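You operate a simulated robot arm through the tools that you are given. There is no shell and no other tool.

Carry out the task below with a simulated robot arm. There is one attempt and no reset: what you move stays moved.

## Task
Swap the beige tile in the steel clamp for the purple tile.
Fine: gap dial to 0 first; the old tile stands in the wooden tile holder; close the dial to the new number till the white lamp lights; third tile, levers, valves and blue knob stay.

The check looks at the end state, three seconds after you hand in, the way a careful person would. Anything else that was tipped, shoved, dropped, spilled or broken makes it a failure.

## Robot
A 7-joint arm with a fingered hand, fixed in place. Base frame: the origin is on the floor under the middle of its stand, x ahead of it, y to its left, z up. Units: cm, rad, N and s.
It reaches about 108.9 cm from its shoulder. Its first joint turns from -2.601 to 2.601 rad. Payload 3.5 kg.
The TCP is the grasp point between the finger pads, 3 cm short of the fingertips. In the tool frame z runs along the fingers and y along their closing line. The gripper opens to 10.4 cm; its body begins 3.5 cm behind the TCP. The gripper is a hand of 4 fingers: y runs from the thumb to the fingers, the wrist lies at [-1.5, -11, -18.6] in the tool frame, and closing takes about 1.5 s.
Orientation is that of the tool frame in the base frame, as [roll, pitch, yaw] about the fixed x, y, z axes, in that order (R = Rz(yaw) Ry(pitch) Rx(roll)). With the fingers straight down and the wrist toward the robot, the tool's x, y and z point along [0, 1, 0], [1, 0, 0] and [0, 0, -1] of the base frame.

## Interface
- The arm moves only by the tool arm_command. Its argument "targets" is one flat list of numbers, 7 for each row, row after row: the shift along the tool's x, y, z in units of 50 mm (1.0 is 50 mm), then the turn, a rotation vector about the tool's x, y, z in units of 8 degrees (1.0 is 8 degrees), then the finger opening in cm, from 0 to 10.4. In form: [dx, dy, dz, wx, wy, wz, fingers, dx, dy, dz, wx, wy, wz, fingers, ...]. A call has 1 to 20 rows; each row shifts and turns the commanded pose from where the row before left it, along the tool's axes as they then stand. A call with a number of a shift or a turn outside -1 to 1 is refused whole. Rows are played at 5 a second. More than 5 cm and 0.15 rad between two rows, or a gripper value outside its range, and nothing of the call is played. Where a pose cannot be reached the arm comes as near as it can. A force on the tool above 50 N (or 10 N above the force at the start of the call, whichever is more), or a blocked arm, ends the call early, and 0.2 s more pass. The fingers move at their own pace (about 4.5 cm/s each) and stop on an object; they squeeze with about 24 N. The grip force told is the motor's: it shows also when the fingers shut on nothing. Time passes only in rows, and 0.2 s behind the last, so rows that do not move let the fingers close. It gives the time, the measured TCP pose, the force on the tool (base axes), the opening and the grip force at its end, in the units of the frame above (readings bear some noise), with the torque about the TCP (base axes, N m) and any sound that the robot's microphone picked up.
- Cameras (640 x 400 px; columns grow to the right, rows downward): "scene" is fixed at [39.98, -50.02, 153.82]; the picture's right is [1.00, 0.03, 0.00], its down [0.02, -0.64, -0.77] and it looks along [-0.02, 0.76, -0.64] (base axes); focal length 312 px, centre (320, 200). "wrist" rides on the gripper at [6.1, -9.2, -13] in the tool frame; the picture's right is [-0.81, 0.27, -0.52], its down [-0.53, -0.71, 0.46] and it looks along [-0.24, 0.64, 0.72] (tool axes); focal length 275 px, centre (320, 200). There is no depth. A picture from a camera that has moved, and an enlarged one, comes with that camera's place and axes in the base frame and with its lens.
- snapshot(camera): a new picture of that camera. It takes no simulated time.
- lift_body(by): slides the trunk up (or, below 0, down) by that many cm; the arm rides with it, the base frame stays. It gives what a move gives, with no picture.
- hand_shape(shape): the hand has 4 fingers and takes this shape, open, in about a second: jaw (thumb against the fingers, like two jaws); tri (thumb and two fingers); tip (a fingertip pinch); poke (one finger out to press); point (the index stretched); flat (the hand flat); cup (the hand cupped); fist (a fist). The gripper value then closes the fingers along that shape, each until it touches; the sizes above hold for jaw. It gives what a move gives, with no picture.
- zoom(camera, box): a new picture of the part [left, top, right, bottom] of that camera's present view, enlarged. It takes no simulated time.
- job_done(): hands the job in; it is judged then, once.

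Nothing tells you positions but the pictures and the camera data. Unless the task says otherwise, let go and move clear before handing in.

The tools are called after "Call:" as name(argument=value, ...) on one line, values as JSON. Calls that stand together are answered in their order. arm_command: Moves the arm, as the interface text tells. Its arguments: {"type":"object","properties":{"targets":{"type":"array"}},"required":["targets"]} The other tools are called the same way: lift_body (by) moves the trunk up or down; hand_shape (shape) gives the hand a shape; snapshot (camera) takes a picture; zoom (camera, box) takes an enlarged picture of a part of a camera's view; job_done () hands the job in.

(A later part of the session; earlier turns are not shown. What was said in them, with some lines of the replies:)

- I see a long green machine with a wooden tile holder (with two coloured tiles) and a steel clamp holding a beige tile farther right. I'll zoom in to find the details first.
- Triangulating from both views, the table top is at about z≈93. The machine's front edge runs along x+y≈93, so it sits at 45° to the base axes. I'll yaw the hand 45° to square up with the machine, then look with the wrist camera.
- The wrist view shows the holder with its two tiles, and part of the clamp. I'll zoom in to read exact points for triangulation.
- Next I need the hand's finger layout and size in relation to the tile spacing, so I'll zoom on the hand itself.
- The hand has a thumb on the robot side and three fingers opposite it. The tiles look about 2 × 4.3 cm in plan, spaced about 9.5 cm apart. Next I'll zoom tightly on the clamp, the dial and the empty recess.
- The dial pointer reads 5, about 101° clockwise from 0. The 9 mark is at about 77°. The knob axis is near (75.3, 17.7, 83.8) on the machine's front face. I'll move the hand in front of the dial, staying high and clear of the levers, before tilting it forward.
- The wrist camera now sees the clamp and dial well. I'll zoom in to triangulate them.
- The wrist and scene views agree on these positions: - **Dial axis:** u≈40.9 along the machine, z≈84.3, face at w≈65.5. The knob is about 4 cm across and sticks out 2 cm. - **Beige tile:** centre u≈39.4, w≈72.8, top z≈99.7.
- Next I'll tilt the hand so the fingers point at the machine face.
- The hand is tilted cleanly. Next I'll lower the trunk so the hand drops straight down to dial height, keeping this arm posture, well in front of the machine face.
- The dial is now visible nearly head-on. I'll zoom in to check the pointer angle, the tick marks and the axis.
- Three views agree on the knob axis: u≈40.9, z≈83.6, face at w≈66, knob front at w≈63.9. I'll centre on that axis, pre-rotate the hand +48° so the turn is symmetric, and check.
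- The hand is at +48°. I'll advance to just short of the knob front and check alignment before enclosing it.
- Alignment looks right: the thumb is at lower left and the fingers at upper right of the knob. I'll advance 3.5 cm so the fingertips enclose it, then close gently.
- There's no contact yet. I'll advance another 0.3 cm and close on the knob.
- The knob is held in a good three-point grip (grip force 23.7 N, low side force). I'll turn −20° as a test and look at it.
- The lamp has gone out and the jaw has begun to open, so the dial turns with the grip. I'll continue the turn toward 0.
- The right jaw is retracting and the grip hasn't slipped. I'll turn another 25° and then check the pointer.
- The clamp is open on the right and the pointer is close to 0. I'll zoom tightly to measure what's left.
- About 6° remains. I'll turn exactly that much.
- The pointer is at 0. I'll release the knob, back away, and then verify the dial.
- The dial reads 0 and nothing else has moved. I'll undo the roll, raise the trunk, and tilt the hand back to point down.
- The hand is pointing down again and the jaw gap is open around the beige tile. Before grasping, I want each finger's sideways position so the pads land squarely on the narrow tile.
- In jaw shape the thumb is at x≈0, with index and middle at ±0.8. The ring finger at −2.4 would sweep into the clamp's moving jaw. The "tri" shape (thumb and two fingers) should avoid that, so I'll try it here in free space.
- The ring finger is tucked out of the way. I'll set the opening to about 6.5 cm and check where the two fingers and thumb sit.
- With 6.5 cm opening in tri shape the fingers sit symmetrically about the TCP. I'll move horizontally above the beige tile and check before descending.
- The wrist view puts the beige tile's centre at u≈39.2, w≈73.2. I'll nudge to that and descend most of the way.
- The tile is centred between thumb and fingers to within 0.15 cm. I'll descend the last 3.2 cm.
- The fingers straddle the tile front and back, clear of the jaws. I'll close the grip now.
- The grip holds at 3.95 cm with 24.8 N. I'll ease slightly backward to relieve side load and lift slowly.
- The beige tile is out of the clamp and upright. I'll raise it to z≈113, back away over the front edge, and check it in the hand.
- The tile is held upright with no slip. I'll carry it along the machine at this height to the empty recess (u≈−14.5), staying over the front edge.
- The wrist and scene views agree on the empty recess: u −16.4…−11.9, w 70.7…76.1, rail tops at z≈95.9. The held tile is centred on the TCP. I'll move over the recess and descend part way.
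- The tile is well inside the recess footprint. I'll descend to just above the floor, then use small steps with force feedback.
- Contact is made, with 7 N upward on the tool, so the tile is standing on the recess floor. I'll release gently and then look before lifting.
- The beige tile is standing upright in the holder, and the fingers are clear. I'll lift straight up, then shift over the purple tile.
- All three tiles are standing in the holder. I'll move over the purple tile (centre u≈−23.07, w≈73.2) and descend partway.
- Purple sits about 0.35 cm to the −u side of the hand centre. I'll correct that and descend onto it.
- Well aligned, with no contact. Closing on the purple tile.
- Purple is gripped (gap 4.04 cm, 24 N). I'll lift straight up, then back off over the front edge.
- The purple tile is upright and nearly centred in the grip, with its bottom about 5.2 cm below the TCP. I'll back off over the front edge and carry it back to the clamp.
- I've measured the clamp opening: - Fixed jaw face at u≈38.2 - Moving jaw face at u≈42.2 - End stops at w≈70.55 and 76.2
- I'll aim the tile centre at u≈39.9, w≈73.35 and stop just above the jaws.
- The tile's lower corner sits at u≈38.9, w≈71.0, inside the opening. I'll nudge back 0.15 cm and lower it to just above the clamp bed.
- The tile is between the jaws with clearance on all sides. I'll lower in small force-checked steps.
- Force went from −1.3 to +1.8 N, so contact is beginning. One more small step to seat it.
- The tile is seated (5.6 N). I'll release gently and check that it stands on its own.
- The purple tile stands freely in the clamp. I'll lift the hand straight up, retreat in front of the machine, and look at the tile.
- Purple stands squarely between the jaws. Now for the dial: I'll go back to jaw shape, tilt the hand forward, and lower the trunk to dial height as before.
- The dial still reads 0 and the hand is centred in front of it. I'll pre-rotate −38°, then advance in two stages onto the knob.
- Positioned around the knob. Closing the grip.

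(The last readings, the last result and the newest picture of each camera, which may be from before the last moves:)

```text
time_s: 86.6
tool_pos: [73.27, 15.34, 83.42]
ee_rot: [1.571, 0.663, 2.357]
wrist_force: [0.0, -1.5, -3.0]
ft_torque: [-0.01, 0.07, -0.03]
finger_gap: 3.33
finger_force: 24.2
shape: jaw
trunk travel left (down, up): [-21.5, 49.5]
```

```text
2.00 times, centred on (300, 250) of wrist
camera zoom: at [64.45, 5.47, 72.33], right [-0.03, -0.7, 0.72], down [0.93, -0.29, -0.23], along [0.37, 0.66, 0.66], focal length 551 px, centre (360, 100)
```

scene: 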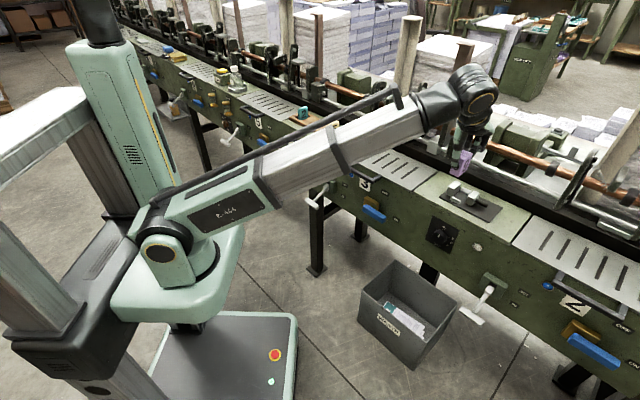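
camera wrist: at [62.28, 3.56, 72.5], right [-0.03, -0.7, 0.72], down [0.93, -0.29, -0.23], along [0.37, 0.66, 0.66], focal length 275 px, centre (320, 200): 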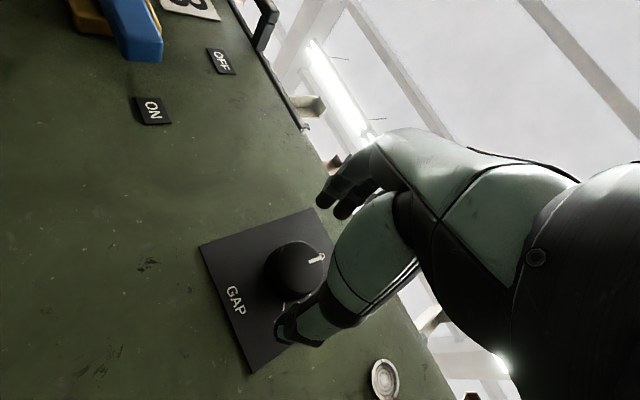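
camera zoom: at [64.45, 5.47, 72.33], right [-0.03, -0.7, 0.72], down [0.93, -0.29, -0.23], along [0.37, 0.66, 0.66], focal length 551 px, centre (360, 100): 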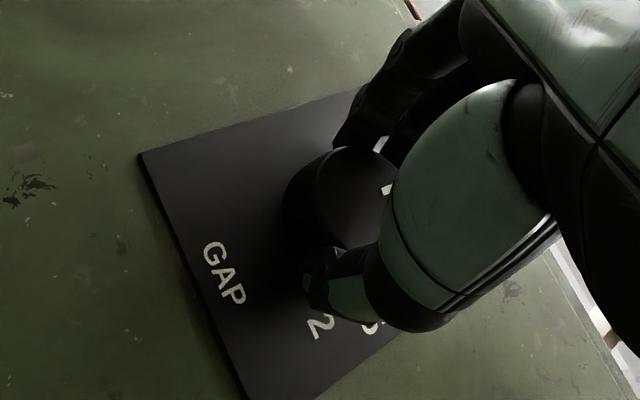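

Firm grip with low side force. I'll turn clockwise 60° first, then check the jaw, tile and lamp.

Call:
arm_command(targets=[0, 0, 0, 0, 0, 0.625, 2, 0, 0, 0, 0, 0, 0.625, 2, 0, 0, 0, 0, 0, 0.625, 2, 0, 0, 0, 0, 0, 0.625, 2, 0, 0, 0, 0, 0, 0.625, 2, 0, 0, 0, 0, 0, 0.625, 2, 0, 0, 0, 0, 0, 0.625, 2, 0, 0, 0, 0, 0, 0.625, 2, 0, 0, 0, 0, 0, 0.625, 2, 0, 0, 0, 0, 0, 0.625, 2, 0, 0, 0, 0, 0, 0.625, 2, 0, 0, 0, 0, 0, 0.625, 2, 0, 0, 0, 0, 0, 0, 2])

Call:
zoom(camera="scene", box=[415, 165, 495, 265])

Call:
zoom(camera="wrist", box=[200, 150, 400, 350])

```text
time_s: 89.4
tool_pos: [73.21, 15.14, 83.3]
ee_rot: [1.57, -0.384, 2.357]
wrist_force: [-3.0, 7.4, -0.8]
ft_torque: [-0.04, -0.04, 0.16]
finger_gap: 3.26
finger_force: 23.9
shape: jaw
trunk travel left (down, up): [-21.5, 49.5]
```

```text
4.00 times, centred on (455, 215) of scene
camera zoom: at [39.98, -50.02, 153.82], right [1.0, 0.03, 0.0], down [0.02, -0.64, -0.77], along [-0.02, 0.76, -0.64], focal length 1247 px, centre (-220, 140)
```

zoom: 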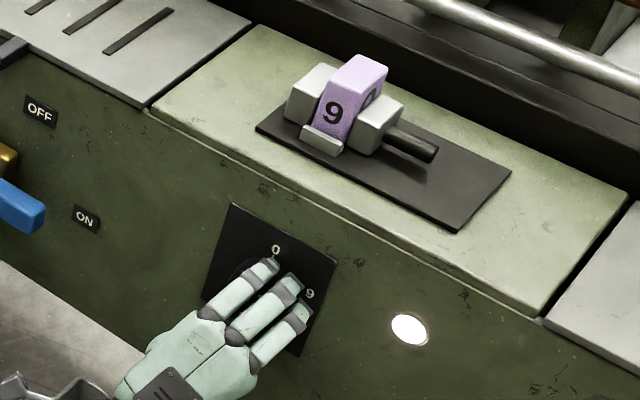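

```text
2.00 times, centred on (300, 250) of wrist
camera zoom: at [57.4, 12.45, 77.14], right [0.24, -0.97, -0.05], down [0.48, 0.16, -0.86], along [0.84, 0.18, 0.51], focal length 551 px, centre (360, 100)
```

zoom: 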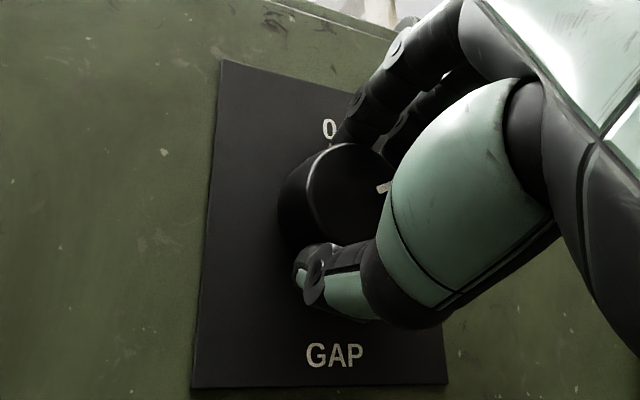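

The lamp is already lit and the jaw has closed onto the tile. I'll zoom in to see exactly where the pointer is compared with the 9 mark, and whether the jaw touches.

Call:
zoom(camera="scene", box=[440, 172, 490, 212])

Call:
zoom(camera="scene", box=[425, 210, 465, 250])

Call:
zoom(camera="wrist", box=[280, 200, 340, 280])

```text
10.00 times, centred on (465, 192) of scene
camera zoom: at [39.98, -50.02, 153.82], right [1.0, 0.03, 0.0], down [0.02, -0.64, -0.77], along [-0.02, 0.76, -0.64], focal length 3118 px, centre (-1130, 280)
```

zoom: 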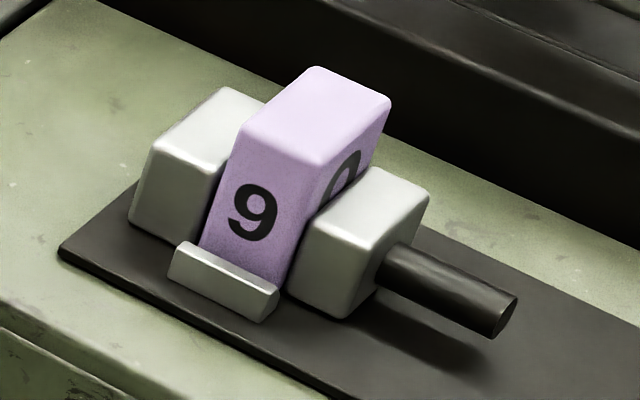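

```text
10.00 times, centred on (445, 230) of scene
camera zoom: at [39.98, -50.02, 153.82], right [1.0, 0.03, 0.0], down [0.02, -0.64, -0.77], along [-0.02, 0.76, -0.64], focal length 3118 px, centre (-930, -100)
```

zoom: 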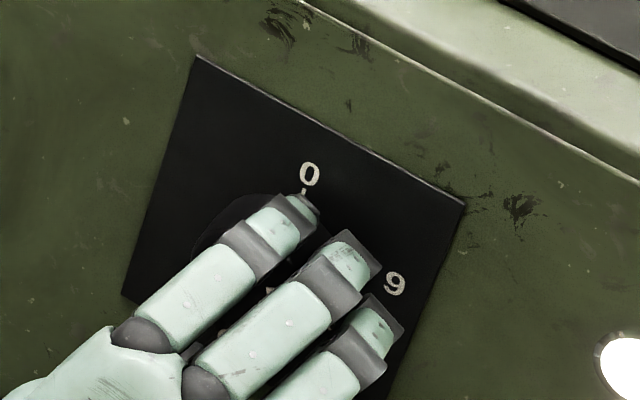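

```text
5.00 times, centred on (310, 240) of wrist
camera zoom: at [57.4, 12.45, 77.14], right [0.24, -0.97, -0.05], down [0.48, 0.16, -0.86], along [0.84, 0.18, 0.51], focal length 1376 px, centre (370, 0)
```

zoom: 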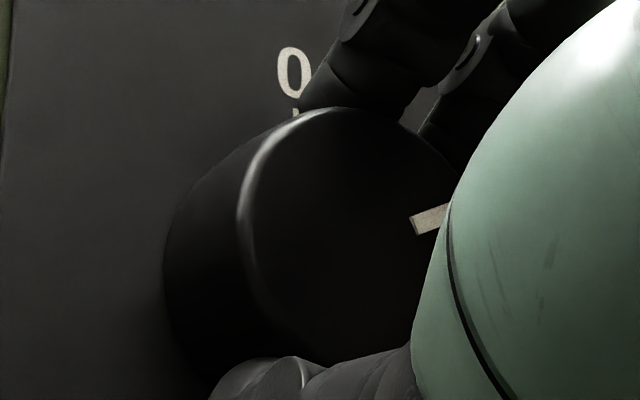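

The jaw is in contact with the tile and the lamp is lit, but the pointer is at only about 60–64°, short of the 9 tick at about 75°. I'll continue in small steps to the mark, watching the lamp and torque.

Call:
arm_command(targets=[0, 0, 0, 0, 0, 0.375, 2, 0, 0, 0, 0, 0, 0.25, 2, 0, 0, 0, 0, 0, 0, 2])

Call:
zoom(camera="scene", box=[415, 165, 495, 265])

Call:
zoom(camera="wrist", box=[280, 200, 340, 280])

```text
time_s: 90.2
tool_pos: [73.14, 15.25, 83.35]
ee_rot: [1.57, -0.471, 2.355]
wrist_force: [-3.4, 9.1, 0.0]
ft_torque: [-0.02, -0.04, 0.16]
finger_gap: 3.26
finger_force: 24.6
shape: jaw
trunk travel left (down, up): [-21.5, 49.5]
```

```text
4.00 times, centred on (455, 215) of scene
camera zoom: at [39.98, -50.02, 153.82], right [1.0, 0.03, 0.0], down [0.02, -0.64, -0.77], along [-0.02, 0.76, -0.64], focal length 1247 px, centre (-220, 140)
```

zoom: 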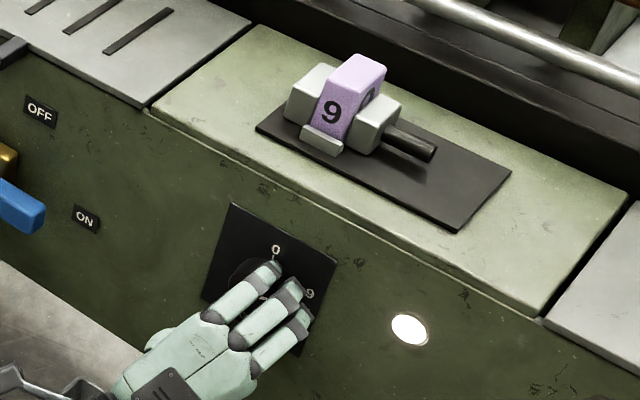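

```text
5.00 times, centred on (310, 240) of wrist
camera zoom: at [57.06, 12.76, 77.93], right [0.23, -0.96, -0.12], down [0.43, 0.22, -0.88], along [0.87, 0.15, 0.46], focal length 1376 px, centre (370, 0)
```

zoom: 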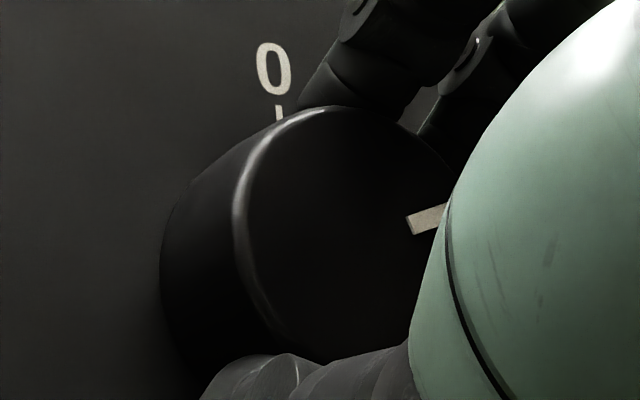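

The knob is still following (no slip) and the lamp stays lit. Another 5°.

Call:
arm_command(targets=[0, 0, 0, 0, 0, 0.375, 2, 0, 0, 0, 0, 0, 0.25, 2, 0, 0, 0, 0, 0, 0, 2])

Call:
zoom(camera="scene", box=[440, 172, 490, 252])

Call:
zoom(camera="wrist", box=[280, 200, 340, 280])

```text
time_s: 91.0
tool_pos: [73.22, 15.21, 83.41]
ee_rot: [1.571, -0.559, 2.354]
wrist_force: [-6.7, 9.9, -1.7]
ft_torque: [-0.12, -0.06, 0.27]
finger_gap: 3.25
finger_force: 24.4
shape: jaw
trunk travel left (down, up): [-21.5, 49.5]
```

```text
5.00 times, centred on (465, 212) of scene
camera zoom: at [39.98, -50.02, 153.82], right [1.0, 0.03, 0.0], down [0.02, -0.64, -0.77], along [-0.02, 0.76, -0.64], focal length 1559 px, centre (-405, 140)
```

zoom: 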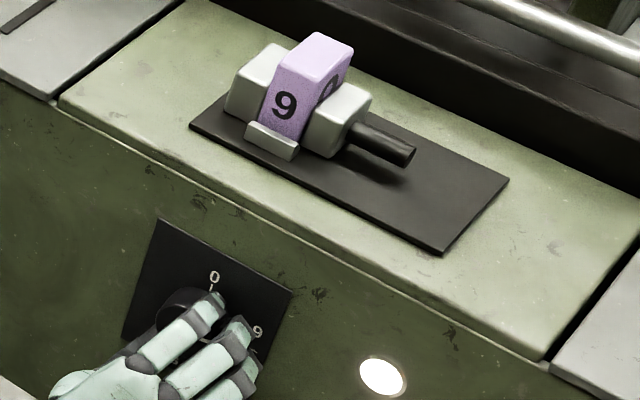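

```text
5.00 times, centred on (310, 240) of wrist
camera zoom: at [56.75, 13.09, 78.83], right [0.22, -0.95, -0.2], down [0.37, 0.27, -0.89], along [0.9, 0.12, 0.42], focal length 1376 px, centre (370, 0)
```

zoom: 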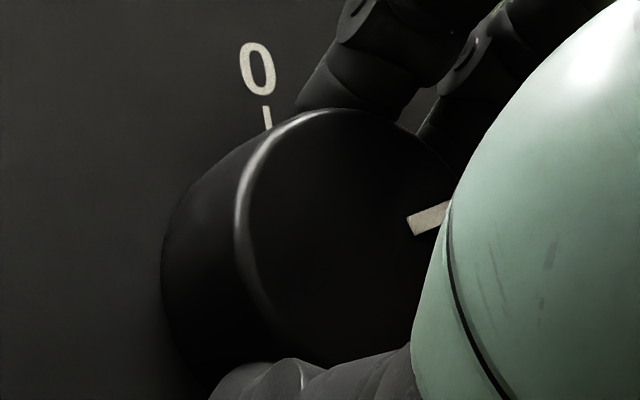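

The pointer is now about 70°, resistance is building, and the lamp is still lit. A final 4° should bring it onto the 9 tick.

Call:
arm_command(targets=[0, 0, 0, 0, 0, 0.25, 2, 0, 0, 0, 0, 0, 0.25, 2, 0, 0, 0, 0, 0, 0, 2])

Call:
zoom(camera="scene", box=[440, 172, 490, 252])

Call:
zoom(camera="wrist", box=[280, 200, 340, 280])

```text
time_s: 91.8
tool_pos: [73.25, 15.06, 83.42]
ee_rot: [1.571, -0.627, 2.356]
wrist_force: [-6.6, 11.5, 0.4]
ft_torque: [-0.11, -0.11, 0.27]
finger_gap: 3.21
finger_force: 24.0
shape: jaw
trunk travel left (down, up): [-21.5, 49.5]
```

```text
5.00 times, centred on (465, 212) of scene
camera zoom: at [39.98, -50.02, 153.82], right [1.0, 0.03, 0.0], down [0.02, -0.64, -0.77], along [-0.02, 0.76, -0.64], focal length 1559 px, centre (-405, 140)
```

zoom: 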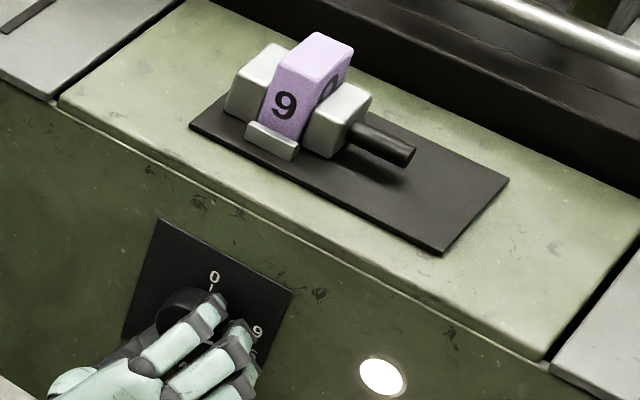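

```text
5.00 times, centred on (310, 240) of wrist
camera zoom: at [56.53, 13.3, 79.53], right [0.21, -0.94, -0.25], down [0.33, 0.31, -0.89], along [0.92, 0.1, 0.38], focal length 1376 px, centre (370, 0)
```

zoom: 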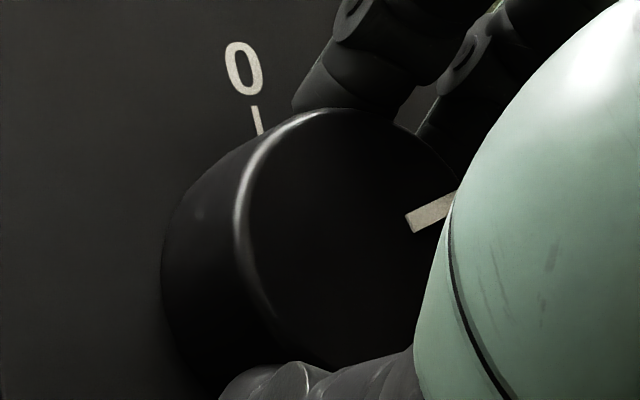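

The knob has now stopped following the hand, and the pointer is at about 72° by the wrist camera, the same angle that method gave for the 9 tick. The lamp is lit. I'll release and back off, then read the dial clearly.

Call:
arm_command(targets=[0, 0, 0, 0, 0, 0, 3.6, 0, 0, 0, 0, 0, 0, 4.5, 0, 0, 0, 0, 0, 0, 6, 0, 0, 0, 0, 0, 0, 8, 0, 0, 0, 0, 0, 0, 8, 0, 0, 0, 0, 0, 0, 8, 0, 0, -0.3, 0, 0, 0, 8, 0, 0, -0.6, 0, 0, 0, 8, 0, 0, -0.8, 0, 0, 0, 8, 0, 0, -0.8, 0, 0, 0, 8, 0, 0, 0, 0, 0, 0, 8])

Call:
zoom(camera="scene", box=[420, 205, 490, 255])

Call:
zoom(camera="scene", box=[440, 172, 490, 212])

Call:
snapshot(camera="wrist")

```text
time_s: 94.2
tool_pos: [64.46, 6.16, 83.49]
ee_rot: [1.572, -0.629, 2.356]
wrist_force: [1.1, 0.2, 0.0]
ft_torque: [0.02, 0.0, -0.01]
finger_gap: 7.99
finger_force: 0.0
shape: jaw
trunk travel left (down, up): [-21.5, 49.5]
```

```text
8.00 times, centred on (455, 230) of scene
camera zoom: at [39.98, -50.02, 153.82], right [1.0, 0.03, 0.0], down [0.02, -0.64, -0.77], along [-0.02, 0.76, -0.64], focal length 2494 px, centre (-760, -40)
```

zoom: 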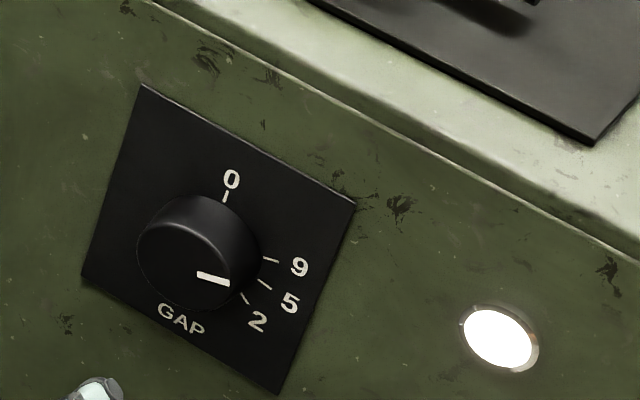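

```text
10.00 times, centred on (465, 192) of scene
camera zoom: at [39.98, -50.02, 153.82], right [1.0, 0.03, 0.0], down [0.02, -0.64, -0.77], along [-0.02, 0.76, -0.64], focal length 3118 px, centre (-1130, 280)
```

zoom: 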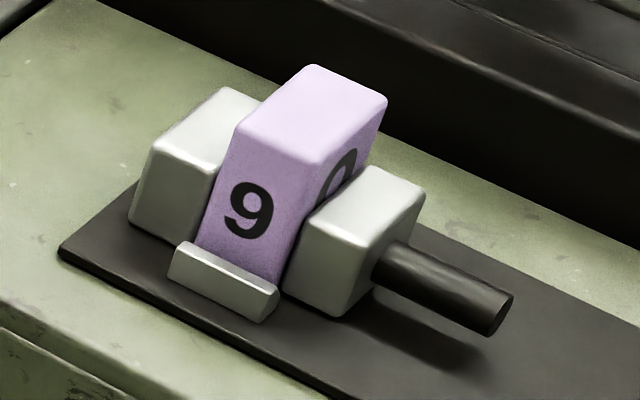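

```text
taken
camera wrist: at [47.8, 4.24, 79.6], right [0.21, -0.94, -0.25], down [0.33, 0.31, -0.89], along [0.92, 0.1, 0.38], focal length 275 px, centre (320, 200)
```

wrist: 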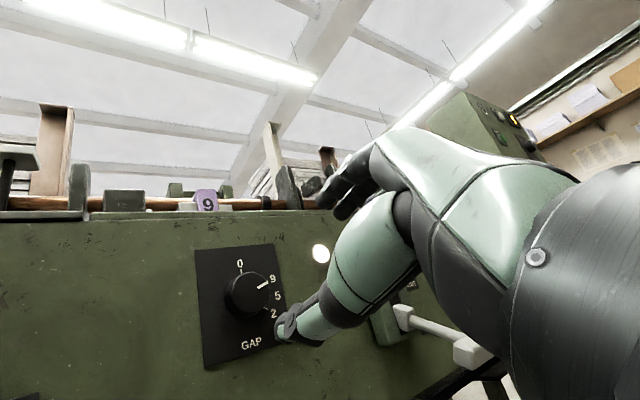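

The dial reads 9, the lamp is lit, and the purple tile is clamped upright. I'll raise the hand clear and check the whole scene, including the holder.

Call:
arm_command(targets=[0, 0, -0.6, 0, 0, 0, 8, 0, 0, 0, 0, 0, -1, 8, 0, 0, 0, 0, 0, -1, 8, 0, 0, 0, 0, 0, -1, 8, 0, 0, 0, 0, 0, -1, 8, 0, 0, 0, 0, 0, -0.5, 8, 0, 0, 0, 0, 0, 0, 8])

Call:
lift_body(by=31)

Call:
snapshot(camera="scene")

Call:
zoom(camera="scene", box=[280, 90, 370, 150])

Call:
zoom(camera="scene", box=[410, 165, 510, 265])

Call:
zoom(camera="scene", box=[240, 90, 400, 220])

Call:
zoom(camera="scene", box=[400, 200, 640, 380])

```text
time_s: 95.8
tool_pos: [62.36, 4.13, 83.4]
ee_rot: [1.57, 0.002, 2.357]
wrist_force: [0.5, -0.6, 0.3]
ft_torque: [0.04, 0.01, 0.04]
finger_gap: 7.95
finger_force: 0.1
shape: jaw
trunk travel left (down, up): [-21.5, 49.5]
```

```text
time_s: 98.9
tool_pos: [62.1, 4.12, 114.23]
ee_rot: [1.57, 0.0, 2.356]
wrist_force: [1.0, 0.2, 1.1]
ft_torque: [-0.01, 0.03, 0.01]
finger_gap: 7.98
finger_force: 0.1
shape: jaw
trunk travel left (down, up): [-52.5, 18.5]
```

```text
taken
```

scene: 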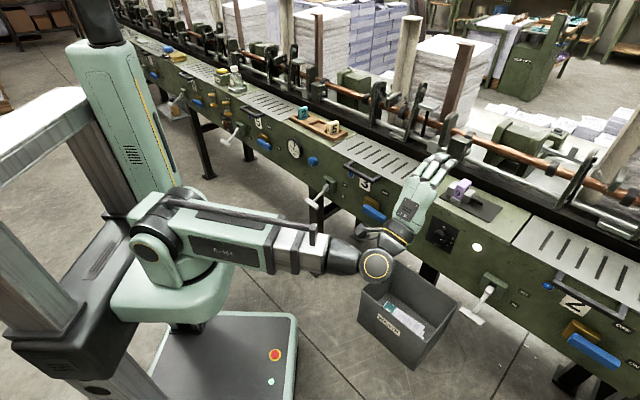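

```text
6.67 times, centred on (325, 120) of scene
camera zoom: at [39.98, -50.02, 153.82], right [1.0, 0.03, 0.0], down [0.02, -0.64, -0.77], along [-0.02, 0.76, -0.64], focal length 2078 px, centre (287, 733)
```

zoom: 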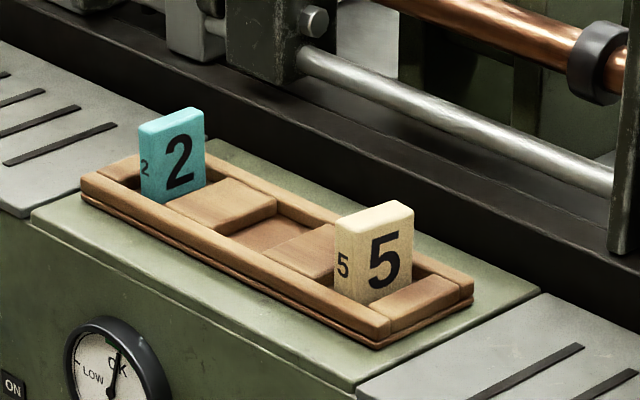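

```text
4.00 times, centred on (460, 215) of scene
camera zoom: at [39.98, -50.02, 153.82], right [1.0, 0.03, 0.0], down [0.02, -0.64, -0.77], along [-0.02, 0.76, -0.64], focal length 1247 px, centre (-240, 140)
```

zoom: 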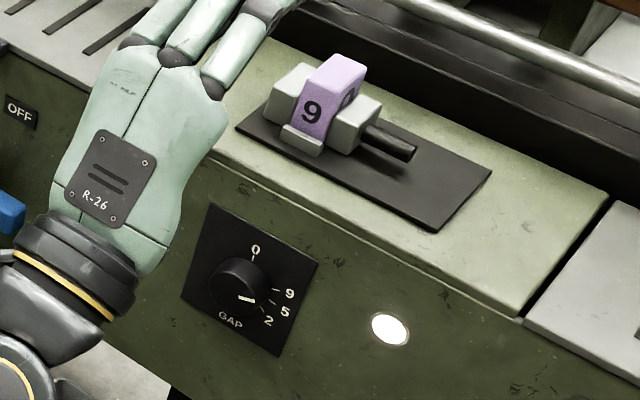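

```text
3.08 times, centred on (320, 155) of scene
camera zoom: at [39.98, -50.02, 153.82], right [1.0, 0.03, 0.0], down [0.02, -0.64, -0.77], along [-0.02, 0.76, -0.64], focal length 959 px, centre (320, 338)
```

zoom: 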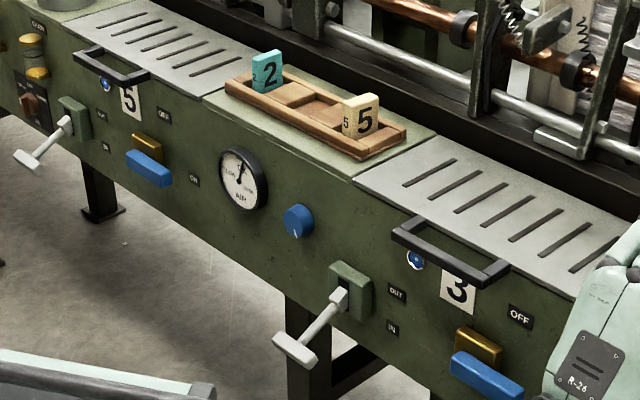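

```text
2.22 times, centred on (520, 290) of scene
camera zoom: at [39.98, -50.02, 153.82], right [1.0, 0.03, 0.0], down [0.02, -0.64, -0.77], along [-0.02, 0.76, -0.64], focal length 693 px, centre (-124, 0)
```

zoom: 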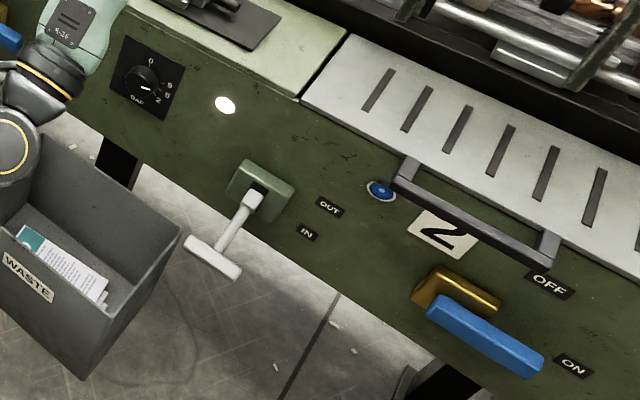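

Final check:
- Purple is clamped upright, the dial reads 9 and the white lamp is lit.
- Beige stands in the right-hand recess of the holder, and teal is untouched.
- The levers, valves, blue knob and gauge look unchanged.
- The hand is clear of the machine.

I'm handing in.

Call:
job_done()

```text
The job is handed in.
```

The purple tile (9) is now in the steel clamp in place of the beige one, and the job is handed in.

- **Dial and lamp:** I turned the gap dial to 0 first. After seating the purple tile I closed it to 9; the white lamp is lit and the tile is held upright. The lamp actually came on a little before the mark, so I kept turning until the pointer was on 9 and the dial resisted.
- **Old tile:** the beige tile (5) stands in the wooden holder, in the recess that was empty.
- **Everything else:** the teal tile, levers, valves and blue knob look the same as at the start. The hand has let go and is clear of the machine.
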